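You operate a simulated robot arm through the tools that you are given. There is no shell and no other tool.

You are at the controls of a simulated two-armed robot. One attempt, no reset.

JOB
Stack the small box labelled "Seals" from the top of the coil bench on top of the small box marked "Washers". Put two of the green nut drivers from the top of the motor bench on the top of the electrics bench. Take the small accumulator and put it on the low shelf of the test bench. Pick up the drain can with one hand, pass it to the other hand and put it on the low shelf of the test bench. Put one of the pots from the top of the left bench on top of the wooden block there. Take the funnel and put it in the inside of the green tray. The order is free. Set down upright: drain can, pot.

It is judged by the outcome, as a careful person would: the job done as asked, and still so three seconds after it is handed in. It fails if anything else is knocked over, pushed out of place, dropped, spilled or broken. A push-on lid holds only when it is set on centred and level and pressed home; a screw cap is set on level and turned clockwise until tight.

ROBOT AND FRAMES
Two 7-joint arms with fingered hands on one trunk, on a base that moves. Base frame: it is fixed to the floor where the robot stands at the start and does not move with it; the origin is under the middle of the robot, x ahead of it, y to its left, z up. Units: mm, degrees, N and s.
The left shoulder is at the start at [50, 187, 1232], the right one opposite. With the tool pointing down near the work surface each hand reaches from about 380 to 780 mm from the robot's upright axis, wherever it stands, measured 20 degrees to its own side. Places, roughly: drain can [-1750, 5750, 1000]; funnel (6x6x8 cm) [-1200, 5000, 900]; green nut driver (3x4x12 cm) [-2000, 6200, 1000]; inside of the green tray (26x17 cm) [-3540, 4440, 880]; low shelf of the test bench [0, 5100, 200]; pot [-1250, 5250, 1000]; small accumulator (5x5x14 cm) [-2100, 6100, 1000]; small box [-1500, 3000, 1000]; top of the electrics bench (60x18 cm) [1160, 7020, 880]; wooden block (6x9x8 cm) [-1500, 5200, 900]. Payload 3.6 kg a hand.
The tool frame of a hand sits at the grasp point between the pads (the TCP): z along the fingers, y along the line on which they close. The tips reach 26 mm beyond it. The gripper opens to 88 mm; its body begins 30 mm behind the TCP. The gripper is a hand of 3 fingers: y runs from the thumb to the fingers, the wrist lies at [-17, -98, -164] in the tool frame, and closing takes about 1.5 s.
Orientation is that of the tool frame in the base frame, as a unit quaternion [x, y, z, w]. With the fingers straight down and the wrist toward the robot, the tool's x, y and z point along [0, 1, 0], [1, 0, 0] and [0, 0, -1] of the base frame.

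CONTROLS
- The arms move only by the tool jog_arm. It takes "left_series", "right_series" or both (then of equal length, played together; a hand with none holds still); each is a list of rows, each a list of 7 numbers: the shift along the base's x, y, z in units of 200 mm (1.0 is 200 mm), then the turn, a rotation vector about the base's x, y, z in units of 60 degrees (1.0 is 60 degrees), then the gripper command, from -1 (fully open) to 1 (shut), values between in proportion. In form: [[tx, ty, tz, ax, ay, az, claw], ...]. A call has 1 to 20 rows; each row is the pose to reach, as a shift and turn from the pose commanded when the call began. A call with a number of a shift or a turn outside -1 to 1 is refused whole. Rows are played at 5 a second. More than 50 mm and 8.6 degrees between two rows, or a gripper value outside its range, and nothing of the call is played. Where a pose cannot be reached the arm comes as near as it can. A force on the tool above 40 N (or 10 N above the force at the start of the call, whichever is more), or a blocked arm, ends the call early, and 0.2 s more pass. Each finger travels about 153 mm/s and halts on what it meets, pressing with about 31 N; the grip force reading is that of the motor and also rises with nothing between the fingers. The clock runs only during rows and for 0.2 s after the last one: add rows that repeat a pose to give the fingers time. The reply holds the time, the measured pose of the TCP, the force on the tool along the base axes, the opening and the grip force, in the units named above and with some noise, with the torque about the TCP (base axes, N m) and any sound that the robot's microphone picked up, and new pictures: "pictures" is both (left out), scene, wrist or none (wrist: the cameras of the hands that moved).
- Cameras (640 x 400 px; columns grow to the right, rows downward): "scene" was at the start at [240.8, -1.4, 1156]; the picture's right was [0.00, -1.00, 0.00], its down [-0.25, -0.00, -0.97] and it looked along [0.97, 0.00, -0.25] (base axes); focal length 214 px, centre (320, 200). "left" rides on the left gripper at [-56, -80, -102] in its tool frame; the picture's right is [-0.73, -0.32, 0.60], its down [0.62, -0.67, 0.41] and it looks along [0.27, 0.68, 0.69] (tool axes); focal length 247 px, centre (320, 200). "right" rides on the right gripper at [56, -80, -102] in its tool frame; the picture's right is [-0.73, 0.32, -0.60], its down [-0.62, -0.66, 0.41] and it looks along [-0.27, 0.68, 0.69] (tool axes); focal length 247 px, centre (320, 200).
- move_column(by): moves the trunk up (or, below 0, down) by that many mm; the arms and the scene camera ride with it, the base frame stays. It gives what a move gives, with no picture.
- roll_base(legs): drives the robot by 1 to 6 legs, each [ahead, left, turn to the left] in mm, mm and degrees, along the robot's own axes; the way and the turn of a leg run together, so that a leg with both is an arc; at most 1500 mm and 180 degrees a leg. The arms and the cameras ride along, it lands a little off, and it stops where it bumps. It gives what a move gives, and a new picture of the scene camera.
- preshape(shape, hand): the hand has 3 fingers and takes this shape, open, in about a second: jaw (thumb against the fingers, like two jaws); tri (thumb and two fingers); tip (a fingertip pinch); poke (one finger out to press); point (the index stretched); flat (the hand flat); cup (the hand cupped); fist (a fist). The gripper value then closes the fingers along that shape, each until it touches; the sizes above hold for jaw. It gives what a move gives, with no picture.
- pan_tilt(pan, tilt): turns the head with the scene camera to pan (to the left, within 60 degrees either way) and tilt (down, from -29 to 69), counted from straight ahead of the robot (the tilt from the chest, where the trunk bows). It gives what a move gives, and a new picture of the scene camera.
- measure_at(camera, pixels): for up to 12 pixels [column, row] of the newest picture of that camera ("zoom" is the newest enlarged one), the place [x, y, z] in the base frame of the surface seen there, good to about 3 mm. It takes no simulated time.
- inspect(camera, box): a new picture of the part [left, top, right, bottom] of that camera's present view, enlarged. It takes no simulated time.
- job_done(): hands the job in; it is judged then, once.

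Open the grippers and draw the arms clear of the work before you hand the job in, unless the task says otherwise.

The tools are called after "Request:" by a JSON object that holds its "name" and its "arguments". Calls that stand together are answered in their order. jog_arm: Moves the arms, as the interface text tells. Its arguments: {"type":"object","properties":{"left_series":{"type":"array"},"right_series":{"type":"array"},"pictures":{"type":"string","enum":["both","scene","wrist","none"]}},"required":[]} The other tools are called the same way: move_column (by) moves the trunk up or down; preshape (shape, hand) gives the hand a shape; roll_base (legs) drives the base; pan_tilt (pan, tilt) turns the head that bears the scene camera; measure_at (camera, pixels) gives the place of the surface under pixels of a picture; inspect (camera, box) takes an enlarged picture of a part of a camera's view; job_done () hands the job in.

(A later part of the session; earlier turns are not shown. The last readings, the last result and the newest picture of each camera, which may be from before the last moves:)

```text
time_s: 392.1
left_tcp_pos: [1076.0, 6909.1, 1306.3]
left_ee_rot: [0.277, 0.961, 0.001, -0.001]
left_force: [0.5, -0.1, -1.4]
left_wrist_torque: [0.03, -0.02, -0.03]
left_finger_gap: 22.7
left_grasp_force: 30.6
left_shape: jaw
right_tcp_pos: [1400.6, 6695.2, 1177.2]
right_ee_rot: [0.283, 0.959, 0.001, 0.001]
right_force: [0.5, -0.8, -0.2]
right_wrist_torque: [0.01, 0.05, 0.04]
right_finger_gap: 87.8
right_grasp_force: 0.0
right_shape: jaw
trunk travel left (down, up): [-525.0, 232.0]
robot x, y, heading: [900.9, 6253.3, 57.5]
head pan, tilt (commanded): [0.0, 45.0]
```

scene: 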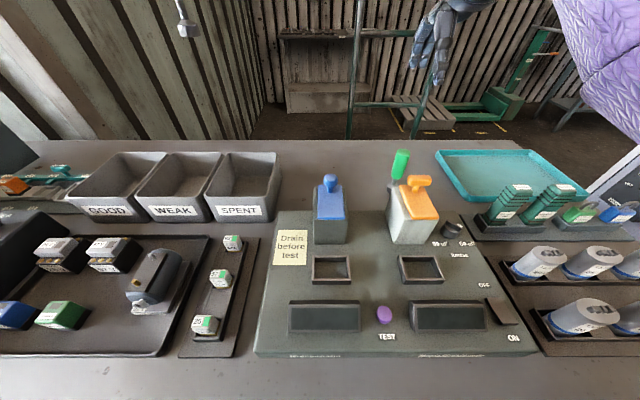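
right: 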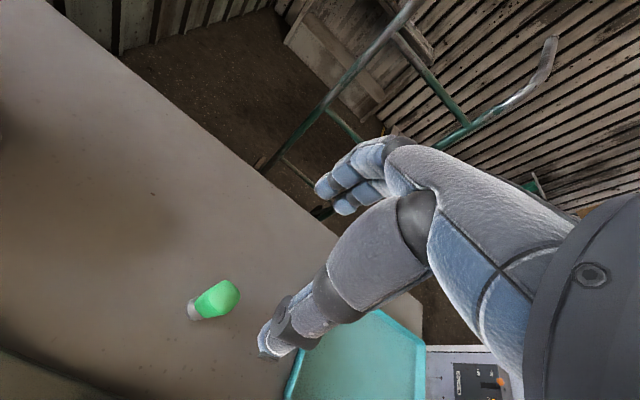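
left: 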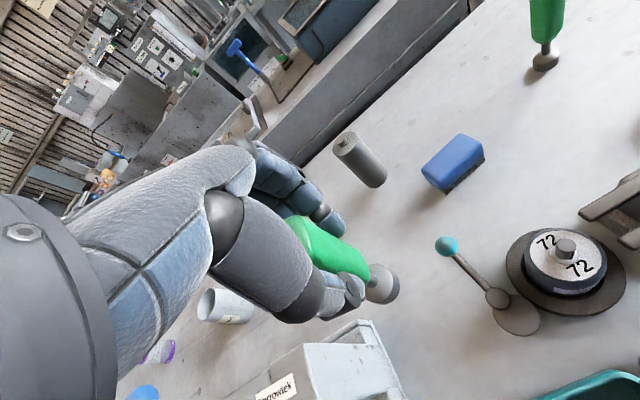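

Driver one stands on the bench. I raise the right hand, shift the base 150 mm right for the left hand, and place the second one.

Request:
{"name": "jog_arm", "arguments": {"right_series": [[0, 0, 0.2, 0, 0, 0, -1], [0, 0, 0.4, 0, 0, 0, -1], [0, 0, 0.5, 0, 0, 0, -1]], "pictures": "none"}}

Request:
{"name": "roll_base", "arguments": {"legs": [[0, -150, 0]]}}

Request:
{"name": "measure_at", "arguments": {"camera": "scene", "pixels": [[230, 170], [250, 175], [280, 175], [300, 160], [215, 190], [260, 160], [320, 165], [240, 190]]}}

```text
time_s: 392.9
left_tcp_pos: [1076.2, 6908.4, 1306.7]
left_ee_rot: [0.277, 0.961, 0.001, -0.001]
left_force: [0.2, 0.5, -0.5]
left_wrist_torque: [0.01, 0.01, -0.03]
left_finger_gap: 22.5
left_grasp_force: 30.9
left_shape: jaw
right_tcp_pos: [1400.4, 6695.7, 1276.2]
right_ee_rot: [0.282, 0.959, 0.001, 0.001]
right_force: [0.2, -0.1, -0.2]
right_wrist_torque: [0.0, 0.01, 0.03]
right_finger_gap: 87.5
right_grasp_force: 0.0
right_shape: jaw
trunk travel left (down, up): [-525.0, 232.0]
robot x, y, heading: [898.3, 6253.3, 57.6]
head pan, tilt (commanded): [0.0, 45.0]
```

```text
time_s: 394.3
left_tcp_pos: [1206.1, 6826.6, 1305.4]
left_ee_rot: [0.277, 0.961, 0.0, 0.0]
left_force: [1.0, -0.2, -0.7]
left_wrist_torque: [0.03, 0.03, -0.01]
left_finger_gap: 22.6
left_grasp_force: 31.0
left_shape: jaw
right_tcp_pos: [1530.5, 6614.1, 1275.7]
right_ee_rot: [0.282, 0.959, 0.001, -0.001]
right_force: [0.7, -0.3, -0.4]
right_wrist_torque: [0.03, -0.01, 0.03]
right_finger_gap: 87.6
right_grasp_force: 0.0
right_shape: jaw
trunk travel left (down, up): [-525.0, 232.0]
robot x, y, heading: [1024.9, 6172.3, 57.5]
head pan, tilt (commanded): [0.0, 45.0]
```

scene: 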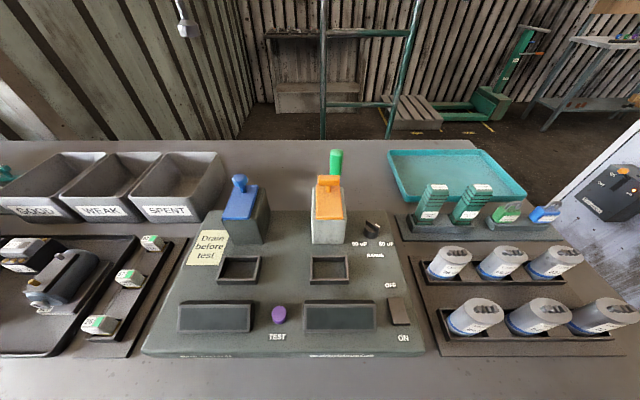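

```text
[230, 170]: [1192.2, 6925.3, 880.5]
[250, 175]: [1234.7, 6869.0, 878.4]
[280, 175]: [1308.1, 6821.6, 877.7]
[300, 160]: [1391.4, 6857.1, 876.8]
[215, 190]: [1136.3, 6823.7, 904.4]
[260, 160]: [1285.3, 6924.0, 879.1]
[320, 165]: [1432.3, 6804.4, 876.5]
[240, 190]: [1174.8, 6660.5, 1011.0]
```

Spot (1275, 6805) is free. I move the left hand over it and lower.

Request:
{"name": "jog_arm", "arguments": {"left_series": [[0.1, -0.03, -0.05, 0, 0, 0, 1], [0.2, -0.06, -0.15, 0, 0, 0, 1], [0.3, -0.09, -0.3, 0, 0, 0, 1], [0.345, -0.108, -0.5, 0, 0, 0, 1], [0.345, -0.108, -0.7, 0, 0, 0, 1], [0.345, -0.108, -0.9, 0, 0, 0, 1], [0.345, -0.108, -1.0, 0, 0, 0, 1]], "pictures": "none"}}

Request:
{"name": "jog_arm", "arguments": {"left_series": [[0, 0, -0.15, 0, 0, 0, 1], [0, 0, -0.3, 0, 0, 0, 1], [0, 0, -0.45, 0, 0, 0, 1], [0, 0, -0.56, 0, 0, 0, 1], [0, 0, -0.59, 0, 0, 0, 1]], "pictures": "both"}}

Request:
{"name": "inspect", "arguments": {"camera": "scene", "box": [200, 110, 340, 230]}}

```text
time_s: 395.9
left_tcp_pos: [1273.6, 6805.0, 1104.9]
left_ee_rot: [0.278, 0.961, 0.0, -0.001]
left_force: [1.6, -0.7, -1.5]
left_wrist_torque: [-0.03, -0.01, -0.01]
left_finger_gap: 22.7
left_grasp_force: 30.8
left_shape: jaw
right_tcp_pos: [1528.6, 6614.7, 1276.0]
right_ee_rot: [0.282, 0.959, 0.0, 0.001]
right_force: [-0.5, -0.1, -0.7]
right_wrist_torque: [0.0, 0.03, 0.01]
right_finger_gap: 87.5
right_grasp_force: 0.1
right_shape: jaw
trunk travel left (down, up): [-525.0, 232.0]
robot x, y, heading: [1024.6, 6173.3, 57.6]
head pan, tilt (commanded): [0.0, 45.0]
```

```text
time_s: 397.1
left_tcp_pos: [1273.7, 6804.1, 988.3]
left_ee_rot: [0.277, 0.961, 0.001, -0.001]
left_force: [0.9, 0.2, -0.9]
left_wrist_torque: [0.0, -0.02, -0.01]
left_finger_gap: 22.7
left_grasp_force: 31.3
left_shape: jaw
right_tcp_pos: [1528.5, 6614.4, 1275.5]
right_ee_rot: [0.282, 0.959, 0.001, 0.0]
right_force: [0.3, -0.2, 0.7]
right_wrist_torque: [0.01, 0.02, -0.02]
right_finger_gap: 87.7
right_grasp_force: 0.1
right_shape: jaw
trunk travel left (down, up): [-525.0, 232.0]
robot x, y, heading: [1022.2, 6173.9, 57.5]
head pan, tilt (commanded): [0.0, 45.0]
```

scene: 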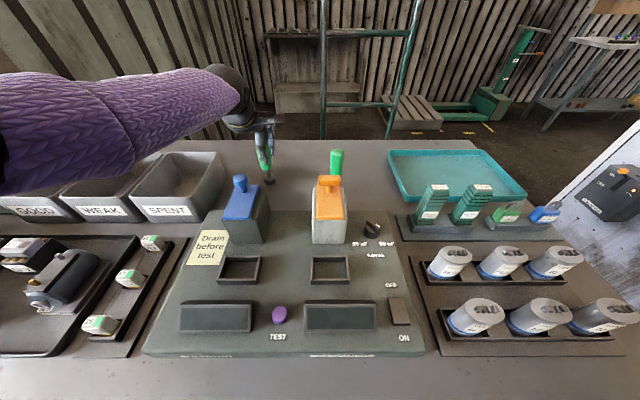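
left: 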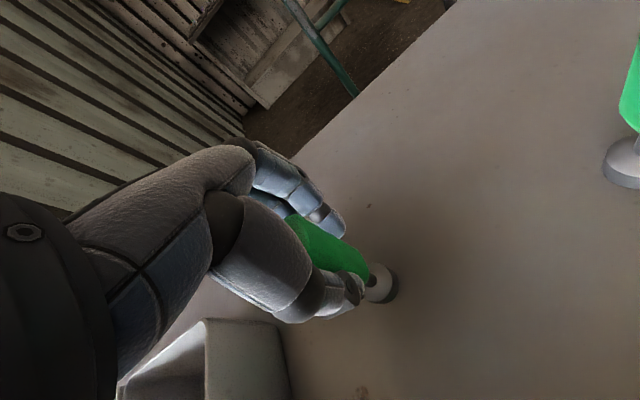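

```text
3.33 times, centred on (270, 170) of scene
```

zoom: 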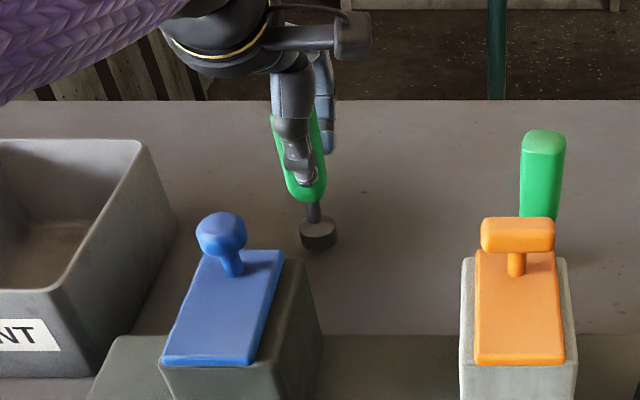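

Well placed between bins and the first driver. I lower the last ~12 mm gently.

Request:
{"name": "jog_arm", "arguments": {"left_series": [[0, 0, -0.025, 0, 0, 0, 1], [0, 0, -0.045, 0, 0, 0, 1], [0, 0, -0.058, 0, 0, 0, 1], [0, 0, -0.058, 0, 0, 0, 1]], "pictures": "none"}}

Request:
{"name": "jog_arm", "arguments": {"left_series": [[0, 0, -0.007, 0, 0, 0, 1], [0, 0, -0.012, 0, 0, 0, 1], [0, 0, -0.012, 0, 0, 0, 1]], "pictures": "none"}}

```text
time_s: 398.1
left_tcp_pos: [1272.6, 6805.6, 975.8]
left_ee_rot: [0.277, 0.961, 0.0, -0.001]
left_force: [-0.7, 0.1, 0.0]
left_wrist_torque: [0.01, -0.04, 0.0]
left_finger_gap: 22.8
left_grasp_force: 30.8
left_shape: jaw
right_tcp_pos: [1528.8, 6615.7, 1276.3]
right_ee_rot: [0.282, 0.959, 0.001, 0.001]
right_force: [-0.1, -0.7, -0.9]
right_wrist_torque: [0.0, -0.02, -0.03]
right_finger_gap: 87.8
right_grasp_force: 0.0
right_shape: jaw
trunk travel left (down, up): [-525.0, 232.0]
robot x, y, heading: [1023.9, 6174.1, 57.4]
head pan, tilt (commanded): [0.0, 45.0]
```

```text
time_s: 398.9
left_tcp_pos: [1272.2, 6805.4, 975.7]
left_ee_rot: [0.278, 0.96, 0.002, 0.0]
left_force: [0.7, 0.9, 5.6]
left_wrist_torque: [-0.05, 0.0, -0.02]
left_finger_gap: 22.8
left_grasp_force: 30.3
left_shape: jaw
right_tcp_pos: [1529.3, 6613.5, 1276.4]
right_ee_rot: [0.282, 0.959, 0.001, 0.0]
right_force: [-0.5, 0.3, -0.1]
right_wrist_torque: [-0.04, 0.03, -0.01]
right_finger_gap: 87.9
right_grasp_force: 0.0
right_shape: jaw
trunk travel left (down, up): [-525.0, 232.0]
robot x, y, heading: [1026.4, 6171.2, 57.6]
head pan, tilt (commanded): [0.0, 45.0]
```

Contact at 5.6 N. I open the left hand and rise.

Request:
{"name": "jog_arm", "arguments": {"left_series": [[0, 0, 0.006, 0, 0, 0, 1], [0, 0, 0.006, 0, 0, 0, 0.6], [0, 0, 0.006, 0, 0, 0, 0.3], [0, 0, 0.006, 0, 0, 0, 0.0], [0, 0, 0.006, 0, 0, 0, -0.4], [0, 0, 0.006, 0, 0, 0, -0.8], [0, 0, 0.006, 0, 0, 0, -1], [0, 0, 0.006, 0, 0, 0, -1], [0, 0, 0.006, 0, 0, 0, -1]], "pictures": "none"}}

Request:
{"name": "jog_arm", "arguments": {"left_series": [[0, 0, 0.08, 0, 0, 0, -1], [0, 0, 0.2, 0, 0, 0, -1], [0, 0, 0.4, 0, 0, 0, -1], [0, 0, 0.6, 0, 0, 0, -1], [0, 0, 0.8, 0, 0, 0, -1], [0, 0, 1.0, 0, 0, 0, -1]], "pictures": "both"}}

```text
time_s: 400.9
left_tcp_pos: [1274.2, 6805.1, 975.4]
left_ee_rot: [0.277, 0.961, 0.002, 0.0]
left_force: [0.7, -0.2, 0.1]
left_wrist_torque: [0.04, 0.0, 0.0]
left_finger_gap: 87.8
left_grasp_force: 0.1
left_shape: jaw
right_tcp_pos: [1529.4, 6614.8, 1275.8]
right_ee_rot: [0.283, 0.959, 0.001, 0.001]
right_force: [-0.3, -0.3, 0.3]
right_wrist_torque: [0.03, -0.03, 0.0]
right_finger_gap: 87.7
right_grasp_force: 0.0
right_shape: jaw
trunk travel left (down, up): [-525.0, 232.0]
robot x, y, heading: [1025.5, 6171.7, 57.6]
head pan, tilt (commanded): [0.0, 45.0]
```

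```text
time_s: 402.3
left_tcp_pos: [1272.9, 6804.6, 1175.2]
left_ee_rot: [0.277, 0.961, 0.0, -0.001]
left_force: [0.6, -0.1, -0.4]
left_wrist_torque: [0.0, 0.03, -0.01]
left_finger_gap: 87.7
left_grasp_force: 0.1
left_shape: jaw
right_tcp_pos: [1529.1, 6614.8, 1276.8]
right_ee_rot: [0.282, 0.959, 0.001, 0.0]
right_force: [0.0, -0.6, 0.5]
right_wrist_torque: [0.01, 0.01, -0.03]
right_finger_gap: 88.1
right_grasp_force: 0.1
right_shape: jaw
trunk travel left (down, up): [-525.0, 232.0]
robot x, y, heading: [1030.6, 6175.1, 57.6]
head pan, tilt (commanded): [0.0, 45.0]
```

scene: 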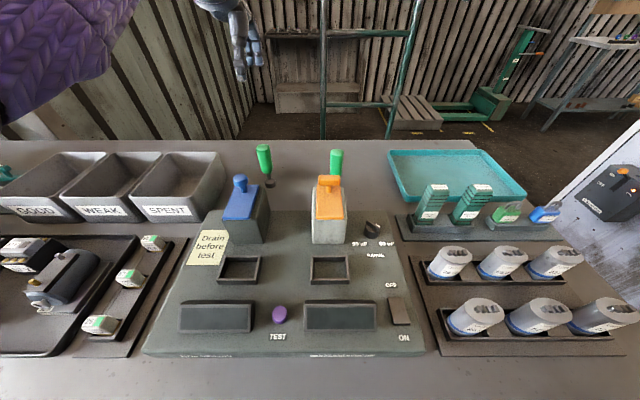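
left: 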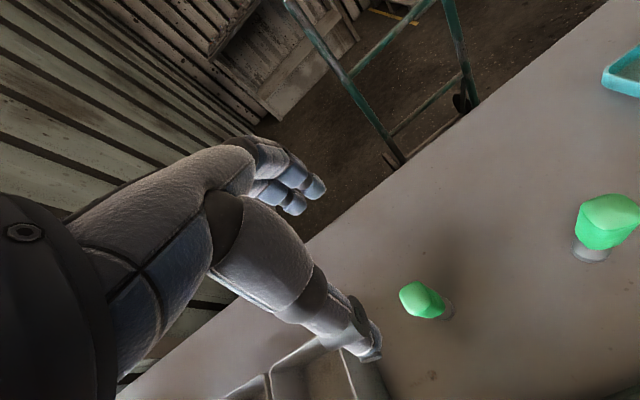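

Both nut drivers stand on the electrics bench. I lift the left hand higher, back off, and lower the trunk to normal.

Request:
{"name": "jog_arm", "arguments": {"left_series": [[0, 0, 0.2, 0, 0, 0, -1], [0, 0, 0.4, 0, 0, 0, -1], [0, 0, 0.55, 0, 0, 0, -1]], "pictures": "none"}}

Request:
{"name": "roll_base", "arguments": {"legs": [[-620, 0, 0]]}}

Request:
{"name": "move_column", "arguments": {"by": -150}}

```text
time_s: 403.1
left_tcp_pos: [1274.4, 6804.5, 1286.4]
left_ee_rot: [0.278, 0.961, 0.001, -0.001]
left_force: [-0.2, -0.5, -0.2]
left_wrist_torque: [0.04, 0.01, 0.03]
left_finger_gap: 87.4
left_grasp_force: 0.1
left_shape: jaw
right_tcp_pos: [1528.9, 6614.6, 1276.4]
right_ee_rot: [0.282, 0.959, 0.001, 0.0]
right_force: [-0.3, -0.4, -0.2]
right_wrist_torque: [-0.01, -0.01, -0.01]
right_finger_gap: 87.6
right_grasp_force: 0.1
right_shape: jaw
trunk travel left (down, up): [-525.0, 232.0]
robot x, y, heading: [1026.4, 6175.2, 57.4]
head pan, tilt (commanded): [0.0, 45.0]
```

```text
time_s: 406.6
left_tcp_pos: [941.0, 6283.9, 1284.7]
left_ee_rot: [0.276, 0.961, 0.002, -0.001]
left_force: [0.0, -0.4, 0.3]
left_wrist_torque: [-0.01, 0.01, -0.01]
left_finger_gap: 87.6
left_grasp_force: 0.1
left_shape: jaw
right_tcp_pos: [1196.5, 6094.5, 1275.4]
right_ee_rot: [0.282, 0.96, 0.001, 0.0]
right_force: [0.9, -0.2, -0.4]
right_wrist_torque: [-0.02, -0.04, -0.03]
right_finger_gap: 87.7
right_grasp_force: 0.0
right_shape: jaw
trunk travel left (down, up): [-525.0, 232.0]
robot x, y, heading: [695.9, 5649.0, 57.9]
head pan, tilt (commanded): [0.0, 45.0]
```

scene: 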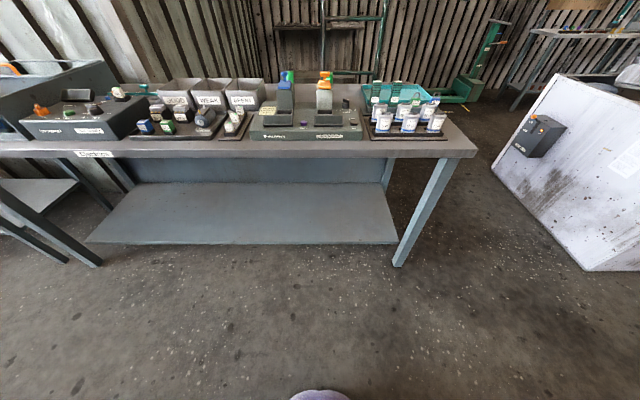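

```text
time_s: 408.3
left_tcp_pos: [941.2, 6284.4, 1135.3]
left_ee_rot: [0.277, 0.961, 0.001, -0.001]
left_force: [0.2, -0.7, -0.1]
left_wrist_torque: [0.03, 0.03, 0.02]
left_finger_gap: 87.6
left_grasp_force: 0.1
left_shape: jaw
right_tcp_pos: [1195.8, 6094.0, 1125.8]
right_ee_rot: [0.281, 0.96, 0.002, 0.0]
right_force: [-0.5, 0.3, 0.0]
right_wrist_torque: [-0.02, -0.01, 0.01]
right_finger_gap: 87.6
right_grasp_force: 0.1
right_shape: jaw
trunk travel left (down, up): [-375.0, 382.0]
robot x, y, heading: [694.1, 5654.9, 57.9]
head pan, tilt (commanded): [0.0, 45.0]
```

I turn around to look at the test bench's low shelf on the other side of this aisle.

Request:
{"name": "roll_base", "arguments": {"legs": [[0, 0, 90], [0, 0, 89.5]]}}

Request:
{"name": "pan_tilt", "arguments": {"pan": 0, "tilt": 40}}

```text
time_s: 416.4
left_tcp_pos: [445.1, 5020.4, 1133.4]
left_ee_rot: [0.96, -0.279, 0.001, 0.0]
left_force: [-1.2, -0.2, 0.4]
left_wrist_torque: [0.01, -0.04, 0.0]
left_finger_gap: 87.8
left_grasp_force: 0.0
left_shape: jaw
right_tcp_pos: [191.1, 5213.3, 1125.0]
right_ee_rot: [0.959, -0.284, 0.0, 0.001]
right_force: [-0.4, -0.6, 0.3]
right_wrist_torque: [-0.01, 0.01, 0.02]
right_finger_gap: 87.7
right_grasp_force: 0.1
right_shape: jaw
trunk travel left (down, up): [-375.0, 382.0]
robot x, y, heading: [692.9, 5655.0, -122.5]
head pan, tilt (commanded): [0.0, 45.0]
```

scene: 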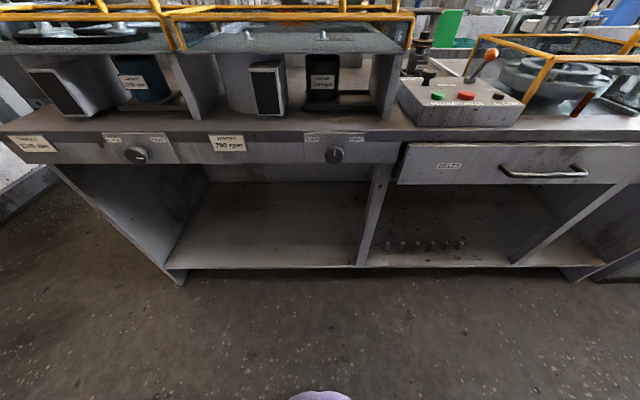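

```text
time_s: 417.0
left_tcp_pos: [445.1, 5020.5, 1133.8]
left_ee_rot: [0.96, -0.279, 0.001, 0.0]
left_force: [-0.7, -0.7, -0.1]
left_wrist_torque: [0.0, 0.03, 0.03]
left_finger_gap: 87.9
left_grasp_force: 0.0
left_shape: jaw
right_tcp_pos: [190.0, 5212.8, 1125.7]
right_ee_rot: [0.959, -0.284, 0.0, 0.0]
right_force: [0.2, -0.3, 0.5]
right_wrist_torque: [0.03, 0.02, 0.02]
right_finger_gap: 87.8
right_grasp_force: 0.0
right_shape: jaw
trunk travel left (down, up): [-375.0, 382.0]
robot x, y, heading: [697.2, 5650.1, -122.6]
head pan, tilt (commanded): [0.0, 40.0]
```

scene: 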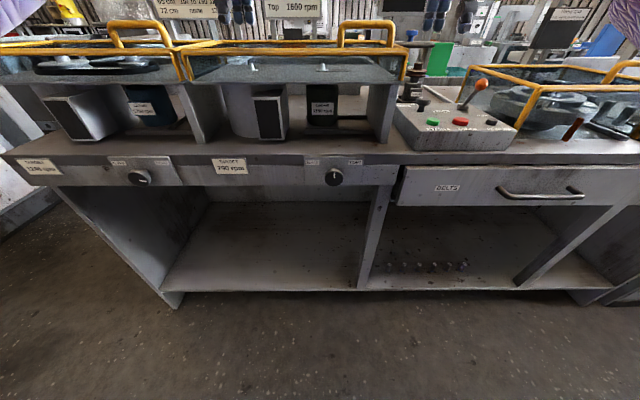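

The shelf has an empty bay on the left (175–355, 205–288). I measure it.

Request:
{"name": "measure_at", "arguments": {"camera": "scene", "pixels": [[180, 288], [260, 289], [350, 289], [260, 270], [260, 240], [260, 210], [260, 160], [330, 178], [140, 178], [365, 250], [200, 270], [430, 270]]}}

```text
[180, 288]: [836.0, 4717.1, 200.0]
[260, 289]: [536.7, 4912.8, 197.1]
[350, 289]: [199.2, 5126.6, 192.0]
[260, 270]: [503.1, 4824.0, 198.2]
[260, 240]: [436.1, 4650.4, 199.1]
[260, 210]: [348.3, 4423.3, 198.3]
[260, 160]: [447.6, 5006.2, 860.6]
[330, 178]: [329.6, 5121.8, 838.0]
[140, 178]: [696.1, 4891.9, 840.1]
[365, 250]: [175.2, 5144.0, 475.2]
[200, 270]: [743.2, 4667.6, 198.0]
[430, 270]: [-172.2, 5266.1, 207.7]
```

The left bay of the shelf is empty: top z≈199, front edge n≈4430. Now I go fetch accumulator and drain can: raise both hands, back off a little, sidestep right along the aisle.

Request:
{"name": "jog_arm", "arguments": {"left_series": [[0, 0, 0.2, 0, 0, 0, -1], [0, 0, 0.4, 0, 0, 0, -1]], "right_series": [[0, 0, 0.2, 0, 0, 0, -1], [0, 0, 0.3, 0, 0, 0, -1]], "pictures": "none"}}

Request:
{"name": "roll_base", "arguments": {"legs": [[-90, 0, 0], [0, -1500, 0], [0, -870, 0]]}}

Request:
{"name": "pan_tilt", "arguments": {"pan": 0, "tilt": 25}}

```text
time_s: 417.6
left_tcp_pos: [445.1, 5022.4, 1214.3]
left_ee_rot: [0.961, -0.278, 0.0, 0.0]
left_force: [0.5, 0.2, -0.2]
left_wrist_torque: [-0.01, 0.03, 0.0]
left_finger_gap: 87.6
left_grasp_force: 0.1
left_shape: jaw
right_tcp_pos: [190.3, 5211.1, 1186.5]
right_ee_rot: [0.959, -0.284, 0.001, 0.001]
right_force: [0.2, 0.0, -0.1]
right_wrist_torque: [0.0, -0.01, 0.0]
right_finger_gap: 87.4
right_grasp_force: 0.0
right_shape: jaw
trunk travel left (down, up): [-375.0, 382.0]
robot x, y, heading: [695.6, 5651.9, -122.8]
head pan, tilt (commanded): [0.0, 40.0]
```

```text
time_s: 430.0
left_tcp_pos: [-1517.2, 6374.8, 1213.6]
left_ee_rot: [0.961, -0.276, 0.0, 0.001]
left_force: [0.5, -0.3, 0.2]
left_wrist_torque: [0.01, 0.03, 0.0]
left_finger_gap: 87.7
left_grasp_force: 0.0
left_shape: jaw
right_tcp_pos: [-1772.6, 6563.5, 1185.5]
right_ee_rot: [0.96, -0.281, -0.001, 0.001]
right_force: [0.8, -0.1, 0.0]
right_wrist_torque: [0.0, 0.0, -0.04]
right_finger_gap: 87.9
right_grasp_force: 0.1
right_shape: jaw
trunk travel left (down, up): [-375.0, 382.0]
robot x, y, heading: [-1272.3, 7005.7, -122.3]
head pan, tilt (commanded): [0.0, 40.0]
```

scene: 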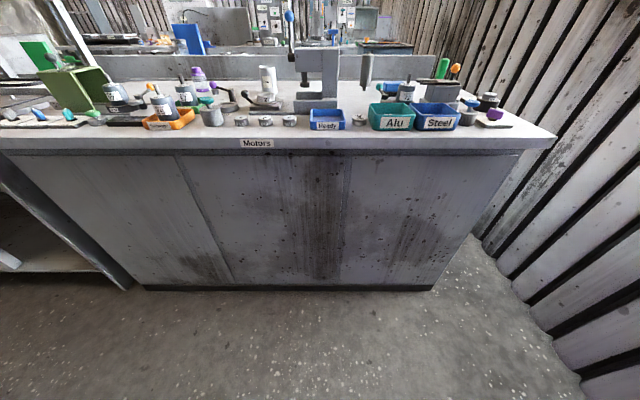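

```text
time_s: 430.8
left_tcp_pos: [-1517.7, 6373.5, 1215.3]
left_ee_rot: [0.961, -0.275, 0.0, -0.001]
left_force: [-0.5, -0.5, 0.5]
left_wrist_torque: [0.01, 0.02, 0.03]
left_finger_gap: 87.3
left_grasp_force: 0.1
left_shape: jaw
right_tcp_pos: [-1773.9, 6562.7, 1185.6]
right_ee_rot: [0.96, -0.281, 0.0, 0.0]
right_force: [0.7, -0.5, 0.6]
right_wrist_torque: [0.0, 0.02, -0.01]
right_finger_gap: 87.3
right_grasp_force: 0.1
right_shape: jaw
trunk travel left (down, up): [-375.0, 382.0]
robot x, y, heading: [-1273.7, 7008.3, -122.2]
head pan, tilt (commanded): [0.0, 25.0]
```

scene: 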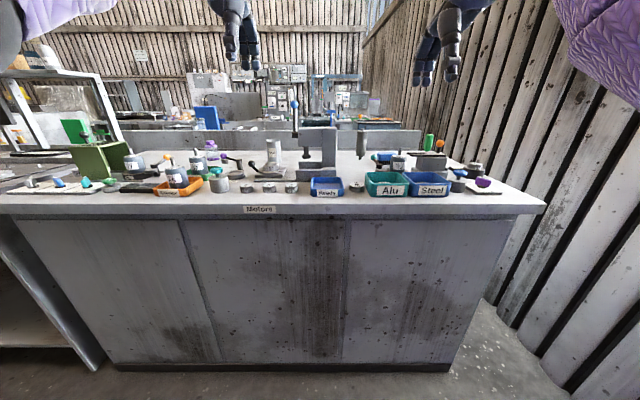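

I drive up to the motor bench (axis ~290 mm from the cabinet face).

Request:
{"name": "roll_base", "arguments": {"legs": [[400, 0, 0], [105, 0, 0]]}}

Request:
{"name": "pan_tilt", "arguments": {"pan": 0, "tilt": 38}}

```text
time_s: 434.1
left_tcp_pos: [-1790.8, 5947.1, 1213.3]
left_ee_rot: [0.961, -0.278, 0.001, 0.0]
left_force: [-0.5, 0.4, -0.6]
left_wrist_torque: [-0.01, -0.02, -0.01]
left_finger_gap: 87.5
left_grasp_force: 0.1
left_shape: jaw
right_tcp_pos: [-2046.1, 6137.6, 1184.2]
right_ee_rot: [0.959, -0.283, -0.001, 0.002]
right_force: [-0.9, -0.2, -0.5]
right_wrist_torque: [0.03, -0.04, 0.03]
right_finger_gap: 87.7
right_grasp_force: 0.0
right_shape: jaw
trunk travel left (down, up): [-375.0, 382.0]
robot x, y, heading: [-1540.0, 6582.9, -122.3]
head pan, tilt (commanded): [0.0, 25.0]
```

scene: 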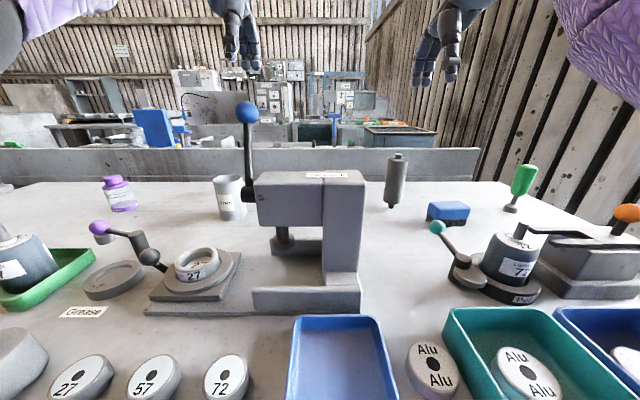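

```text
time_s: 434.8
left_tcp_pos: [-1790.6, 5947.7, 1215.2]
left_ee_rot: [0.961, -0.278, 0.0, 0.002]
left_force: [0.1, -0.5, -0.3]
left_wrist_torque: [0.0, 0.0, -0.03]
left_finger_gap: 87.4
left_grasp_force: 0.1
left_shape: jaw
right_tcp_pos: [-2044.7, 6137.3, 1187.1]
right_ee_rot: [0.959, -0.282, 0.001, 0.001]
right_force: [0.4, 0.1, 0.2]
right_wrist_torque: [0.02, 0.01, 0.01]
right_finger_gap: 87.8
right_grasp_force: 0.1
right_shape: jaw
trunk travel left (down, up): [-375.0, 382.0]
robot x, y, heading: [-1543.0, 6579.2, -122.6]
head pan, tilt (commanded): [0.0, 38.0]
```

scene: 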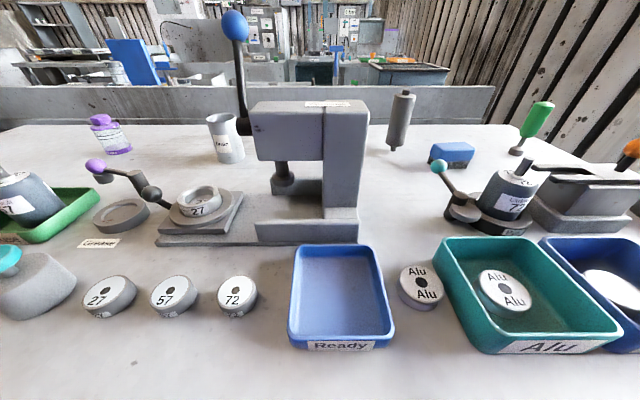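

I zoom on the drain can and the accumulator and measure them.

Request:
{"name": "inspect", "arguments": {"camera": "scene", "box": [190, 90, 270, 180]}}

Request:
{"name": "measure_at", "arguments": {"camera": "zoom", "pixels": [[260, 115], [330, 115], [380, 112], [330, 128], [320, 105], [300, 330], [390, 330], [335, 335], [330, 220], [285, 220], [385, 220], [330, 145]]}}

Request:
{"name": "inspect", "arguments": {"camera": "scene", "box": [360, 70, 440, 170]}}

```text
4.44 times, centred on (230, 135) of scene
```

zoom: 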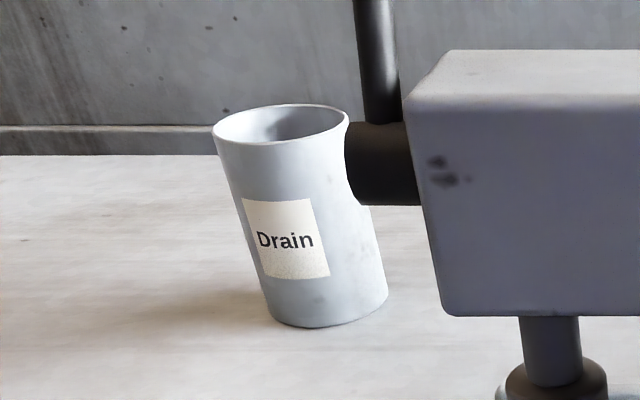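

```text
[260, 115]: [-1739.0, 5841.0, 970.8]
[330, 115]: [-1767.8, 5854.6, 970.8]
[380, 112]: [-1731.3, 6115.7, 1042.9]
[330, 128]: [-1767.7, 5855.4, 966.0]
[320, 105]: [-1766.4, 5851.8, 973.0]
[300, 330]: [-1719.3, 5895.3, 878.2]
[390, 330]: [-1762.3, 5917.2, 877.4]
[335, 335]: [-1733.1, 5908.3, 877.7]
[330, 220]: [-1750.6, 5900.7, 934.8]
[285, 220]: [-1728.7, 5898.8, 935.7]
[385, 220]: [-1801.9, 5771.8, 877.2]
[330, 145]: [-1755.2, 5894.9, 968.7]
```

```text
4.00 times, centred on (400, 120) of scene
```

zoom: 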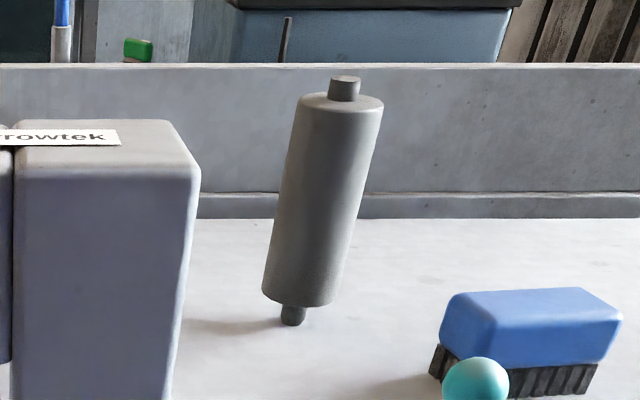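

I bring the left hand above the can and the right hand above the accumulator, staying high, to measure with the wrist cameras.

Request:
{"name": "jog_arm", "arguments": {"left_series": [[0.07, -0.12, -0.1, 0, 0, 0, -1], [0.14, -0.24, -0.2, 0, 0, 0, -1], [0.215, -0.36, -0.35, 0, 0, 0, -1], [0.215, -0.36, -0.5, 0, 0, 0, -1], [0.215, -0.36, -0.5, 0, 0, 0, -1]], "right_series": [[-0.07, -0.1, 0, 0, 0, 0, -1], [-0.14, -0.2, 0, 0, 0, 0, -1], [-0.21, -0.3, 0, 0, 0, 0, -1], [-0.26, -0.38, 0, 0, 0, 0, -1], [-0.26, -0.38, 0, 0, 0, 0, -1]], "pictures": "both"}}

```text
time_s: 436.0
left_tcp_pos: [-1745.5, 5876.4, 1114.8]
left_ee_rot: [0.961, -0.278, 0.001, 0.002]
left_force: [0.6, 0.5, -0.3]
left_wrist_torque: [-0.03, -0.03, 0.02]
left_finger_gap: 87.6
left_grasp_force: 0.0
left_shape: jaw
right_tcp_pos: [-2097.5, 6062.2, 1186.4]
right_ee_rot: [0.96, -0.281, -0.001, 0.002]
right_force: [0.2, 0.5, 0.2]
right_wrist_torque: [0.01, -0.01, -0.01]
right_finger_gap: 87.9
right_grasp_force: 0.0
right_shape: jaw
trunk travel left (down, up): [-375.0, 382.0]
robot x, y, heading: [-1542.7, 6581.0, -122.5]
head pan, tilt (commanded): [0.0, 38.0]
```

scene: 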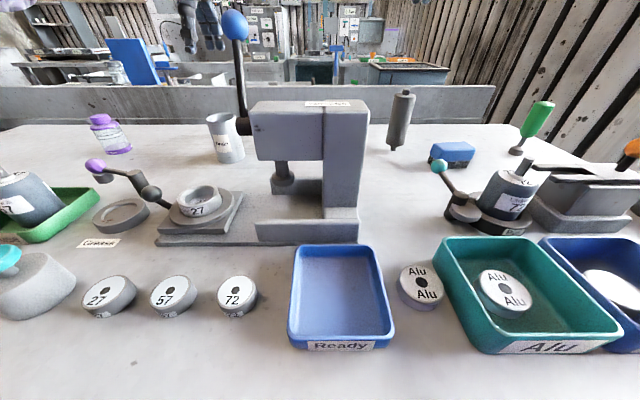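
right: 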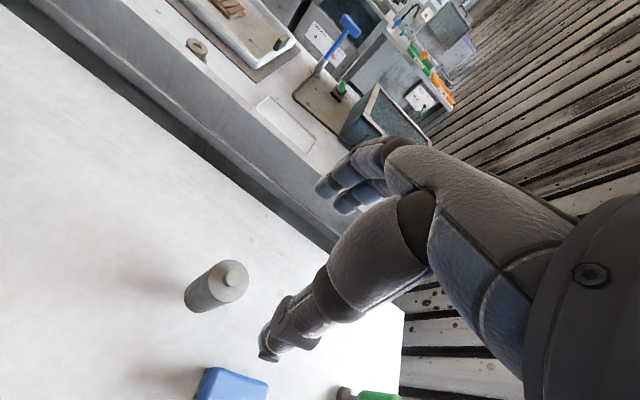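
left: 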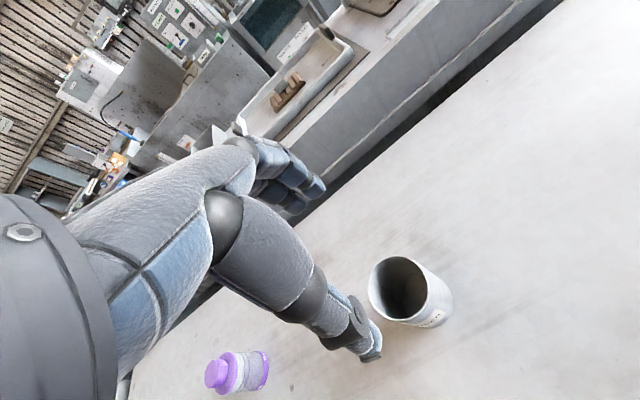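

The can is a hollow cup. I measure its rim in the left view and the accumulator top in the right view.

Request:
{"name": "measure_at", "arguments": {"camera": "left", "pixels": [[371, 292], [425, 286], [395, 259], [404, 321], [377, 270], [422, 308], [412, 262], [385, 313], [440, 322], [445, 290]]}}

Request:
{"name": "measure_at", "arguments": {"camera": "right", "pixels": [[236, 272], [215, 278], [245, 285], [228, 298], [236, 262], [220, 268], [190, 300], [205, 305]]}}

```text
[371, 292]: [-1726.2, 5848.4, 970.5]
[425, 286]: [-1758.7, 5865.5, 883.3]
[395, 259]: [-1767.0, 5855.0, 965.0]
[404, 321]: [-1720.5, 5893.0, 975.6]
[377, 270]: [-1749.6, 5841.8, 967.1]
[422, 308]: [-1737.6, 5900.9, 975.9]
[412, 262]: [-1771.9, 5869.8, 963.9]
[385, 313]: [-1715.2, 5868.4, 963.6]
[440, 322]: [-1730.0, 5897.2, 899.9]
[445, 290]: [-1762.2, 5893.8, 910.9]
```

```text
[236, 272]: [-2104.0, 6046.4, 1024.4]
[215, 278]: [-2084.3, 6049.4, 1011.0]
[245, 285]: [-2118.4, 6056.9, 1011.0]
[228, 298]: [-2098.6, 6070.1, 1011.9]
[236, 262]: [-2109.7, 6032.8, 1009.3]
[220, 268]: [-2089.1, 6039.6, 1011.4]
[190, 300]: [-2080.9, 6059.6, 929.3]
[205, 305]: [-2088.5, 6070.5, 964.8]
```

Accumulator centre (-2103, 6050), top 1011 + nipple 1025; can centre (-1743.6, 5871.4), Ø59, rim 972. The accumulator is 749 mm ahead, at my reach limit, so I check how much closer the base can go.

Request:
{"name": "pan_tilt", "arguments": {"pan": 0, "tilt": 69}}

Request:
{"name": "measure_at", "arguments": {"camera": "scene", "pixels": [[320, 330], [320, 300], [320, 270], [320, 345], [260, 330], [380, 330], [320, 285], [320, 315]]}}

```text
time_s: 437.0
left_tcp_pos: [-1746.8, 5876.5, 1115.2]
left_ee_rot: [0.96, -0.279, 0.001, 0.002]
left_force: [0.1, 0.1, 0.1]
left_wrist_torque: [0.0, -0.02, 0.01]
left_finger_gap: 87.8
left_grasp_force: 0.1
left_shape: jaw
right_tcp_pos: [-2096.5, 6063.1, 1185.6]
right_ee_rot: [0.959, -0.283, 0.0, 0.001]
right_force: [-0.3, -0.2, 0.2]
right_wrist_torque: [-0.02, -0.01, -0.01]
right_finger_gap: 87.9
right_grasp_force: 0.1
right_shape: jaw
trunk travel left (down, up): [-375.0, 382.0]
robot x, y, heading: [-1539.6, 6579.7, -122.6]
head pan, tilt (commanded): [0.0, 68.8]
```

scene: 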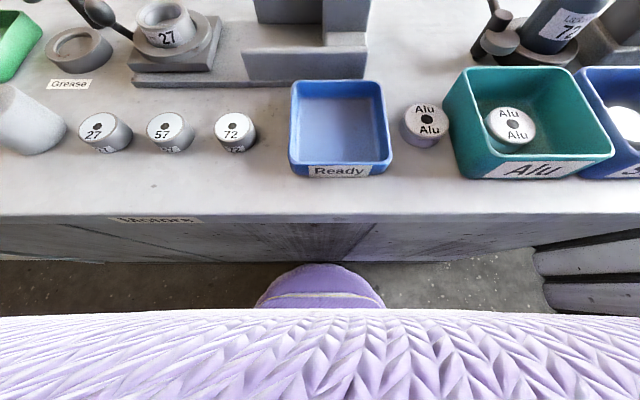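

```text
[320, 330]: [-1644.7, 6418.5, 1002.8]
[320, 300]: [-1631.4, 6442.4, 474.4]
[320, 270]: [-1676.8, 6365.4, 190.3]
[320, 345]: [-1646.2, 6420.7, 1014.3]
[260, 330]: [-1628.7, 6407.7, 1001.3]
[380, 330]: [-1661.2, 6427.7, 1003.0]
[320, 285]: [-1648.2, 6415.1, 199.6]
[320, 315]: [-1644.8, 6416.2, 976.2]
```

There is a 26 mm gap to the cabinet. I creep 13 mm closer and lower the trunk 60 mm to level wrist and shoulder.

Request:
{"name": "roll_base", "arguments": {"legs": [[13, 0, 0]]}}

Request:
{"name": "move_column", "arguments": {"by": -60}}

Request:
{"name": "pan_tilt", "arguments": {"pan": -10, "tilt": 30}}

```text
time_s: 437.8
left_tcp_pos: [-1749.7, 5870.6, 1115.5]
left_ee_rot: [0.96, -0.278, 0.001, 0.001]
left_force: [-1.0, -0.5, 0.2]
left_wrist_torque: [-0.01, 0.01, 0.02]
left_finger_gap: 87.7
left_grasp_force: 0.0
left_shape: jaw
right_tcp_pos: [-2100.9, 6058.4, 1186.9]
right_ee_rot: [0.959, -0.282, 0.0, 0.002]
right_force: [-1.1, 0.5, 0.3]
right_wrist_torque: [0.02, 0.0, 0.02]
right_finger_gap: 87.6
right_grasp_force: 0.1
right_shape: jaw
trunk travel left (down, up): [-375.0, 382.0]
robot x, y, heading: [-1549.3, 6575.8, -122.6]
head pan, tilt (commanded): [0.0, 68.8]
stopped in leg 1: the robot was blocked; the commanded pose is now the measured one
```

scene: 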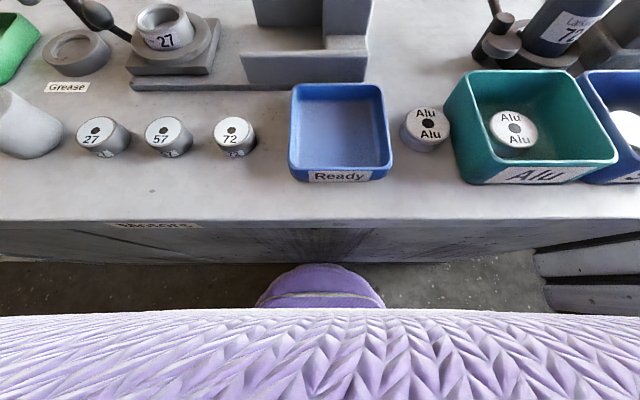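

```text
time_s: 438.8
left_tcp_pos: [-1749.0, 5872.5, 1056.5]
left_ee_rot: [0.96, -0.278, 0.0, 0.003]
left_force: [0.2, -0.4, -0.1]
left_wrist_torque: [-0.01, 0.0, 0.0]
left_finger_gap: 87.7
left_grasp_force: 0.0
left_shape: jaw
right_tcp_pos: [-2099.0, 6058.1, 1126.9]
right_ee_rot: [0.959, -0.282, 0.0, 0.002]
right_force: [0.3, 0.2, -0.8]
right_wrist_torque: [-0.03, 0.0, 0.02]
right_finger_gap: 87.9
right_grasp_force: 0.1
right_shape: jaw
trunk travel left (down, up): [-315.0, 442.0]
robot x, y, heading: [-1545.5, 6575.0, -122.5]
head pan, tilt (commanded): [0.0, 68.8]
```

```text
time_s: 439.9
left_tcp_pos: [-1749.0, 5870.6, 1055.6]
left_ee_rot: [0.96, -0.279, 0.001, 0.002]
left_force: [0.1, -0.4, 0.3]
left_wrist_torque: [0.0, 0.01, -0.04]
left_finger_gap: 87.6
left_grasp_force: 0.0
left_shape: jaw
right_tcp_pos: [-2099.5, 6057.9, 1127.2]
right_ee_rot: [0.959, -0.282, 0.001, 0.002]
right_force: [-0.5, 0.5, -0.4]
right_wrist_torque: [0.01, 0.01, -0.01]
right_finger_gap: 87.7
right_grasp_force: 0.1
right_shape: jaw
trunk travel left (down, up): [-315.0, 442.0]
robot x, y, heading: [-1546.7, 6574.2, -122.7]
head pan, tilt (commanded): [-10.0, 30.0]
```

scene: 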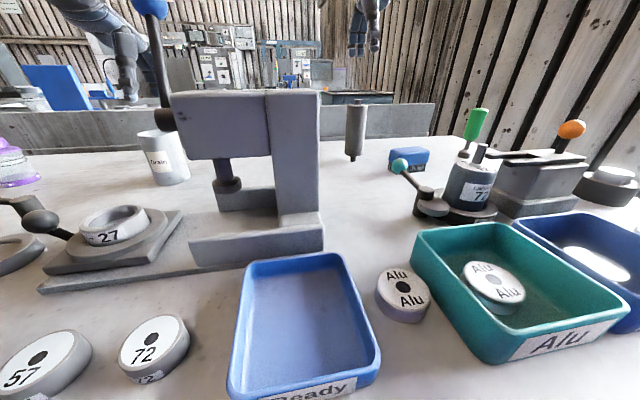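

The base just touched the cabinet and stopped, fine. The right hand is 8 mm short of the accumulator; I move over it and descend to z≈1000.

Request:
{"name": "jog_arm", "arguments": {"right_series": [[-0.01, -0.02, -0.05, 0, 0, 0, -1], [-0.0175, -0.038, -0.15, 0, 0, 0, -1], [-0.0175, -0.038, -0.3, 0, 0, 0, -1], [-0.0175, -0.038, -0.45, 0, 0, 0, -1], [-0.0175, -0.038, -0.57, 0, 0, 0, -1], [-0.0175, -0.038, -0.63, 0, 0, 0, -1]], "pictures": "both"}}

```text
time_s: 441.3
left_tcp_pos: [-1749.8, 5871.2, 1056.0]
left_ee_rot: [0.961, -0.278, 0.001, 0.001]
left_force: [0.9, -0.6, 0.4]
left_wrist_torque: [0.01, 0.03, 0.02]
left_finger_gap: 87.6
left_grasp_force: 0.0
left_shape: jaw
right_tcp_pos: [-2104.1, 6050.0, 999.9]
right_ee_rot: [0.959, -0.283, -0.001, 0.001]
right_force: [0.4, 0.0, -0.4]
right_wrist_torque: [-0.01, -0.01, 0.04]
right_finger_gap: 87.8
right_grasp_force: 0.0
right_shape: jaw
trunk travel left (down, up): [-315.0, 442.0]
robot x, y, heading: [-1544.2, 6575.3, -122.5]
head pan, tilt (commanded): [-10.0, 30.0]
```

scene: 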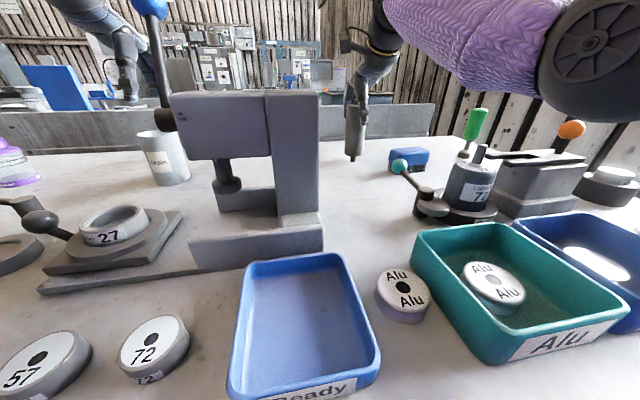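
right: 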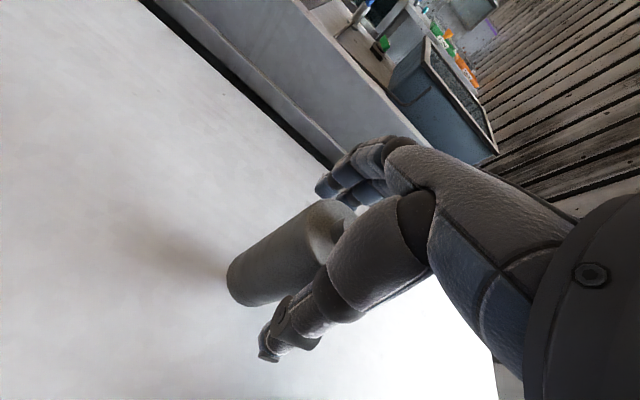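

Exactly in place, no contact. I close the right hand on the accumulator and lift.

Request:
{"name": "jog_arm", "arguments": {"right_series": [[0, 0, 0, 0, 0, 0, -0.6], [0, 0, 0, 0, 0, 0, -0.3], [0, 0, 0, 0, 0, 0, 0.0], [0, 0, 0, 0, 0, 0, 0.5], [0, 0, 0, 0, 0, 0, 1], [0, 0, 0, 0, 0, 0, 1], [0, 0, 0, 0, 0, 0, 1], [0, 0, 0, 0, 0, 0, 1]], "pictures": "wrist"}}

Request:
{"name": "jog_arm", "arguments": {"right_series": [[0, 0, 0.05, 0, 0, 0, 1], [0, 0, 0.2, 0, 0, 0, 1], [0.02, 0.03, 0.4, 0, 0, 0, 1], [0.05, 0.08, 0.6, 0, 0, 0, 1], [0.08, 0.12, 0.8, 0, 0, 0, 1]], "pictures": "both"}}

```text
time_s: 443.1
left_tcp_pos: [-1749.5, 5871.1, 1055.6]
left_ee_rot: [0.96, -0.278, 0.0, 0.002]
left_force: [0.0, 0.4, -0.8]
left_wrist_torque: [0.0, 0.02, 0.0]
left_finger_gap: 88.1
left_grasp_force: 0.1
left_shape: jaw
right_tcp_pos: [-2103.9, 6050.7, 998.2]
right_ee_rot: [0.959, -0.282, 0.0, 0.001]
right_force: [0.6, -0.5, -0.3]
right_wrist_torque: [-0.03, -0.01, -0.01]
right_finger_gap: 36.6
right_grasp_force: 30.8
right_shape: jaw
trunk travel left (down, up): [-315.0, 442.0]
robot x, y, heading: [-1544.8, 6572.2, -122.6]
head pan, tilt (commanded): [-10.0, 30.0]
```

right: 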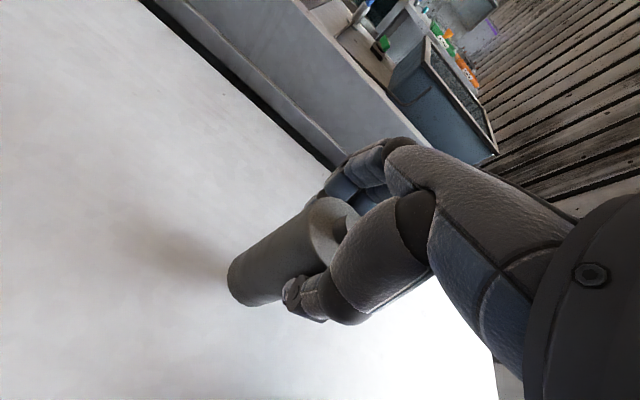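

```text
time_s: 444.3
left_tcp_pos: [-1750.2, 5871.2, 1055.1]
left_ee_rot: [0.96, -0.279, 0.001, 0.001]
left_force: [0.9, 0.3, -0.2]
left_wrist_torque: [-0.04, 0.0, -0.01]
left_finger_gap: 88.0
left_grasp_force: 0.0
left_shape: jaw
right_tcp_pos: [-2085.5, 6074.7, 1160.7]
right_ee_rot: [0.959, -0.283, -0.001, 0.0]
right_force: [-0.8, -0.1, -3.5]
right_wrist_torque: [-0.03, 0.02, 0.01]
right_finger_gap: 36.3
right_grasp_force: 31.4
right_shape: jaw
trunk travel left (down, up): [-315.0, 442.0]
robot x, y, heading: [-1547.2, 6573.4, -122.3]
head pan, tilt (commanded): [-10.0, 30.0]
```

scene: 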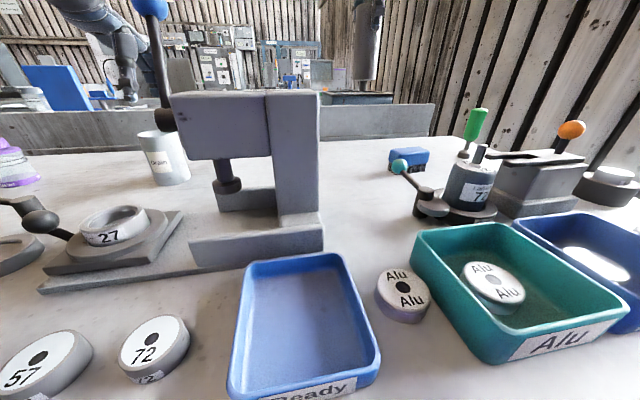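
right: 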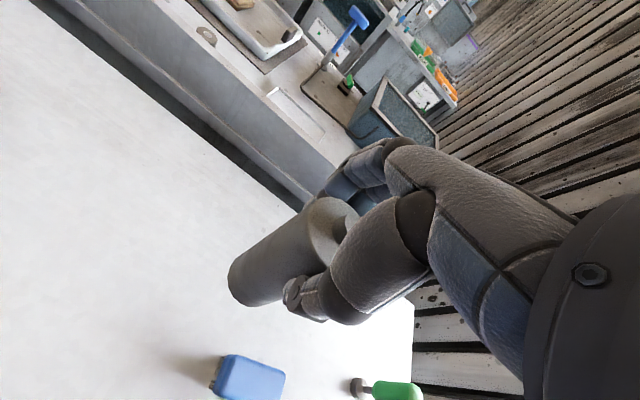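

Accumulator is up (≈3.4 N). Now the left hand takes the drain can top-down by its upper 28 mm (leaving the lower part free for the hand-over): I centre on (-1743.6, 5871.4) and descend to z≈970.

Request:
{"name": "jog_arm", "arguments": {"left_series": [[0.031, 0.0, 0, 0, 0, 0, -1], [0.031, 0.0, -0.12, 0, 0, 0, -1], [0.031, 0.0, -0.24, 0, 0, 0, -1], [0.031, 0.0, -0.34, 0, 0, 0, -1], [0.031, 0.0, -0.4, 0, 0, 0, -1], [0.031, 0.0, -0.425, 0, 0, 0, -1]], "pictures": "wrist"}}

Request:
{"name": "inspect", "arguments": {"camera": "scene", "box": [60, 60, 240, 200]}}

```text
time_s: 445.7
left_tcp_pos: [-1743.9, 5870.0, 969.7]
left_ee_rot: [0.96, -0.279, 0.0, 0.001]
left_force: [0.9, 0.4, -0.7]
left_wrist_torque: [0.03, -0.04, 0.01]
left_finger_gap: 87.8
left_grasp_force: 0.0
left_shape: jaw
right_tcp_pos: [-2086.2, 6073.5, 1160.0]
right_ee_rot: [0.959, -0.282, -0.001, 0.001]
right_force: [-0.5, -0.4, -3.3]
right_wrist_torque: [-0.01, 0.03, -0.02]
right_finger_gap: 36.3
right_grasp_force: 30.9
right_shape: jaw
trunk travel left (down, up): [-315.0, 442.0]
robot x, y, heading: [-1543.3, 6575.8, -122.4]
head pan, tilt (commanded): [-10.0, 30.0]
```

left: 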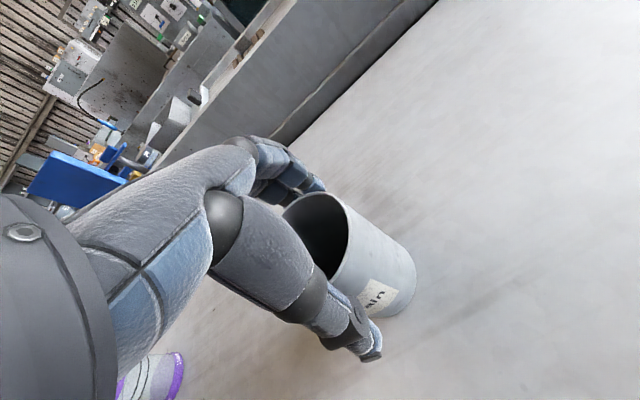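

```text
2.86 times, centred on (150, 130) of scene
```

zoom: 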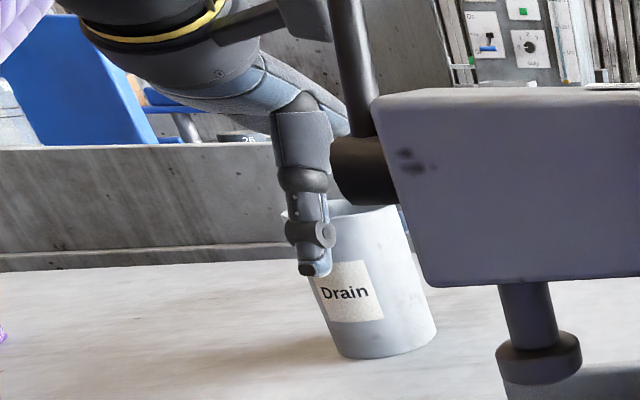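

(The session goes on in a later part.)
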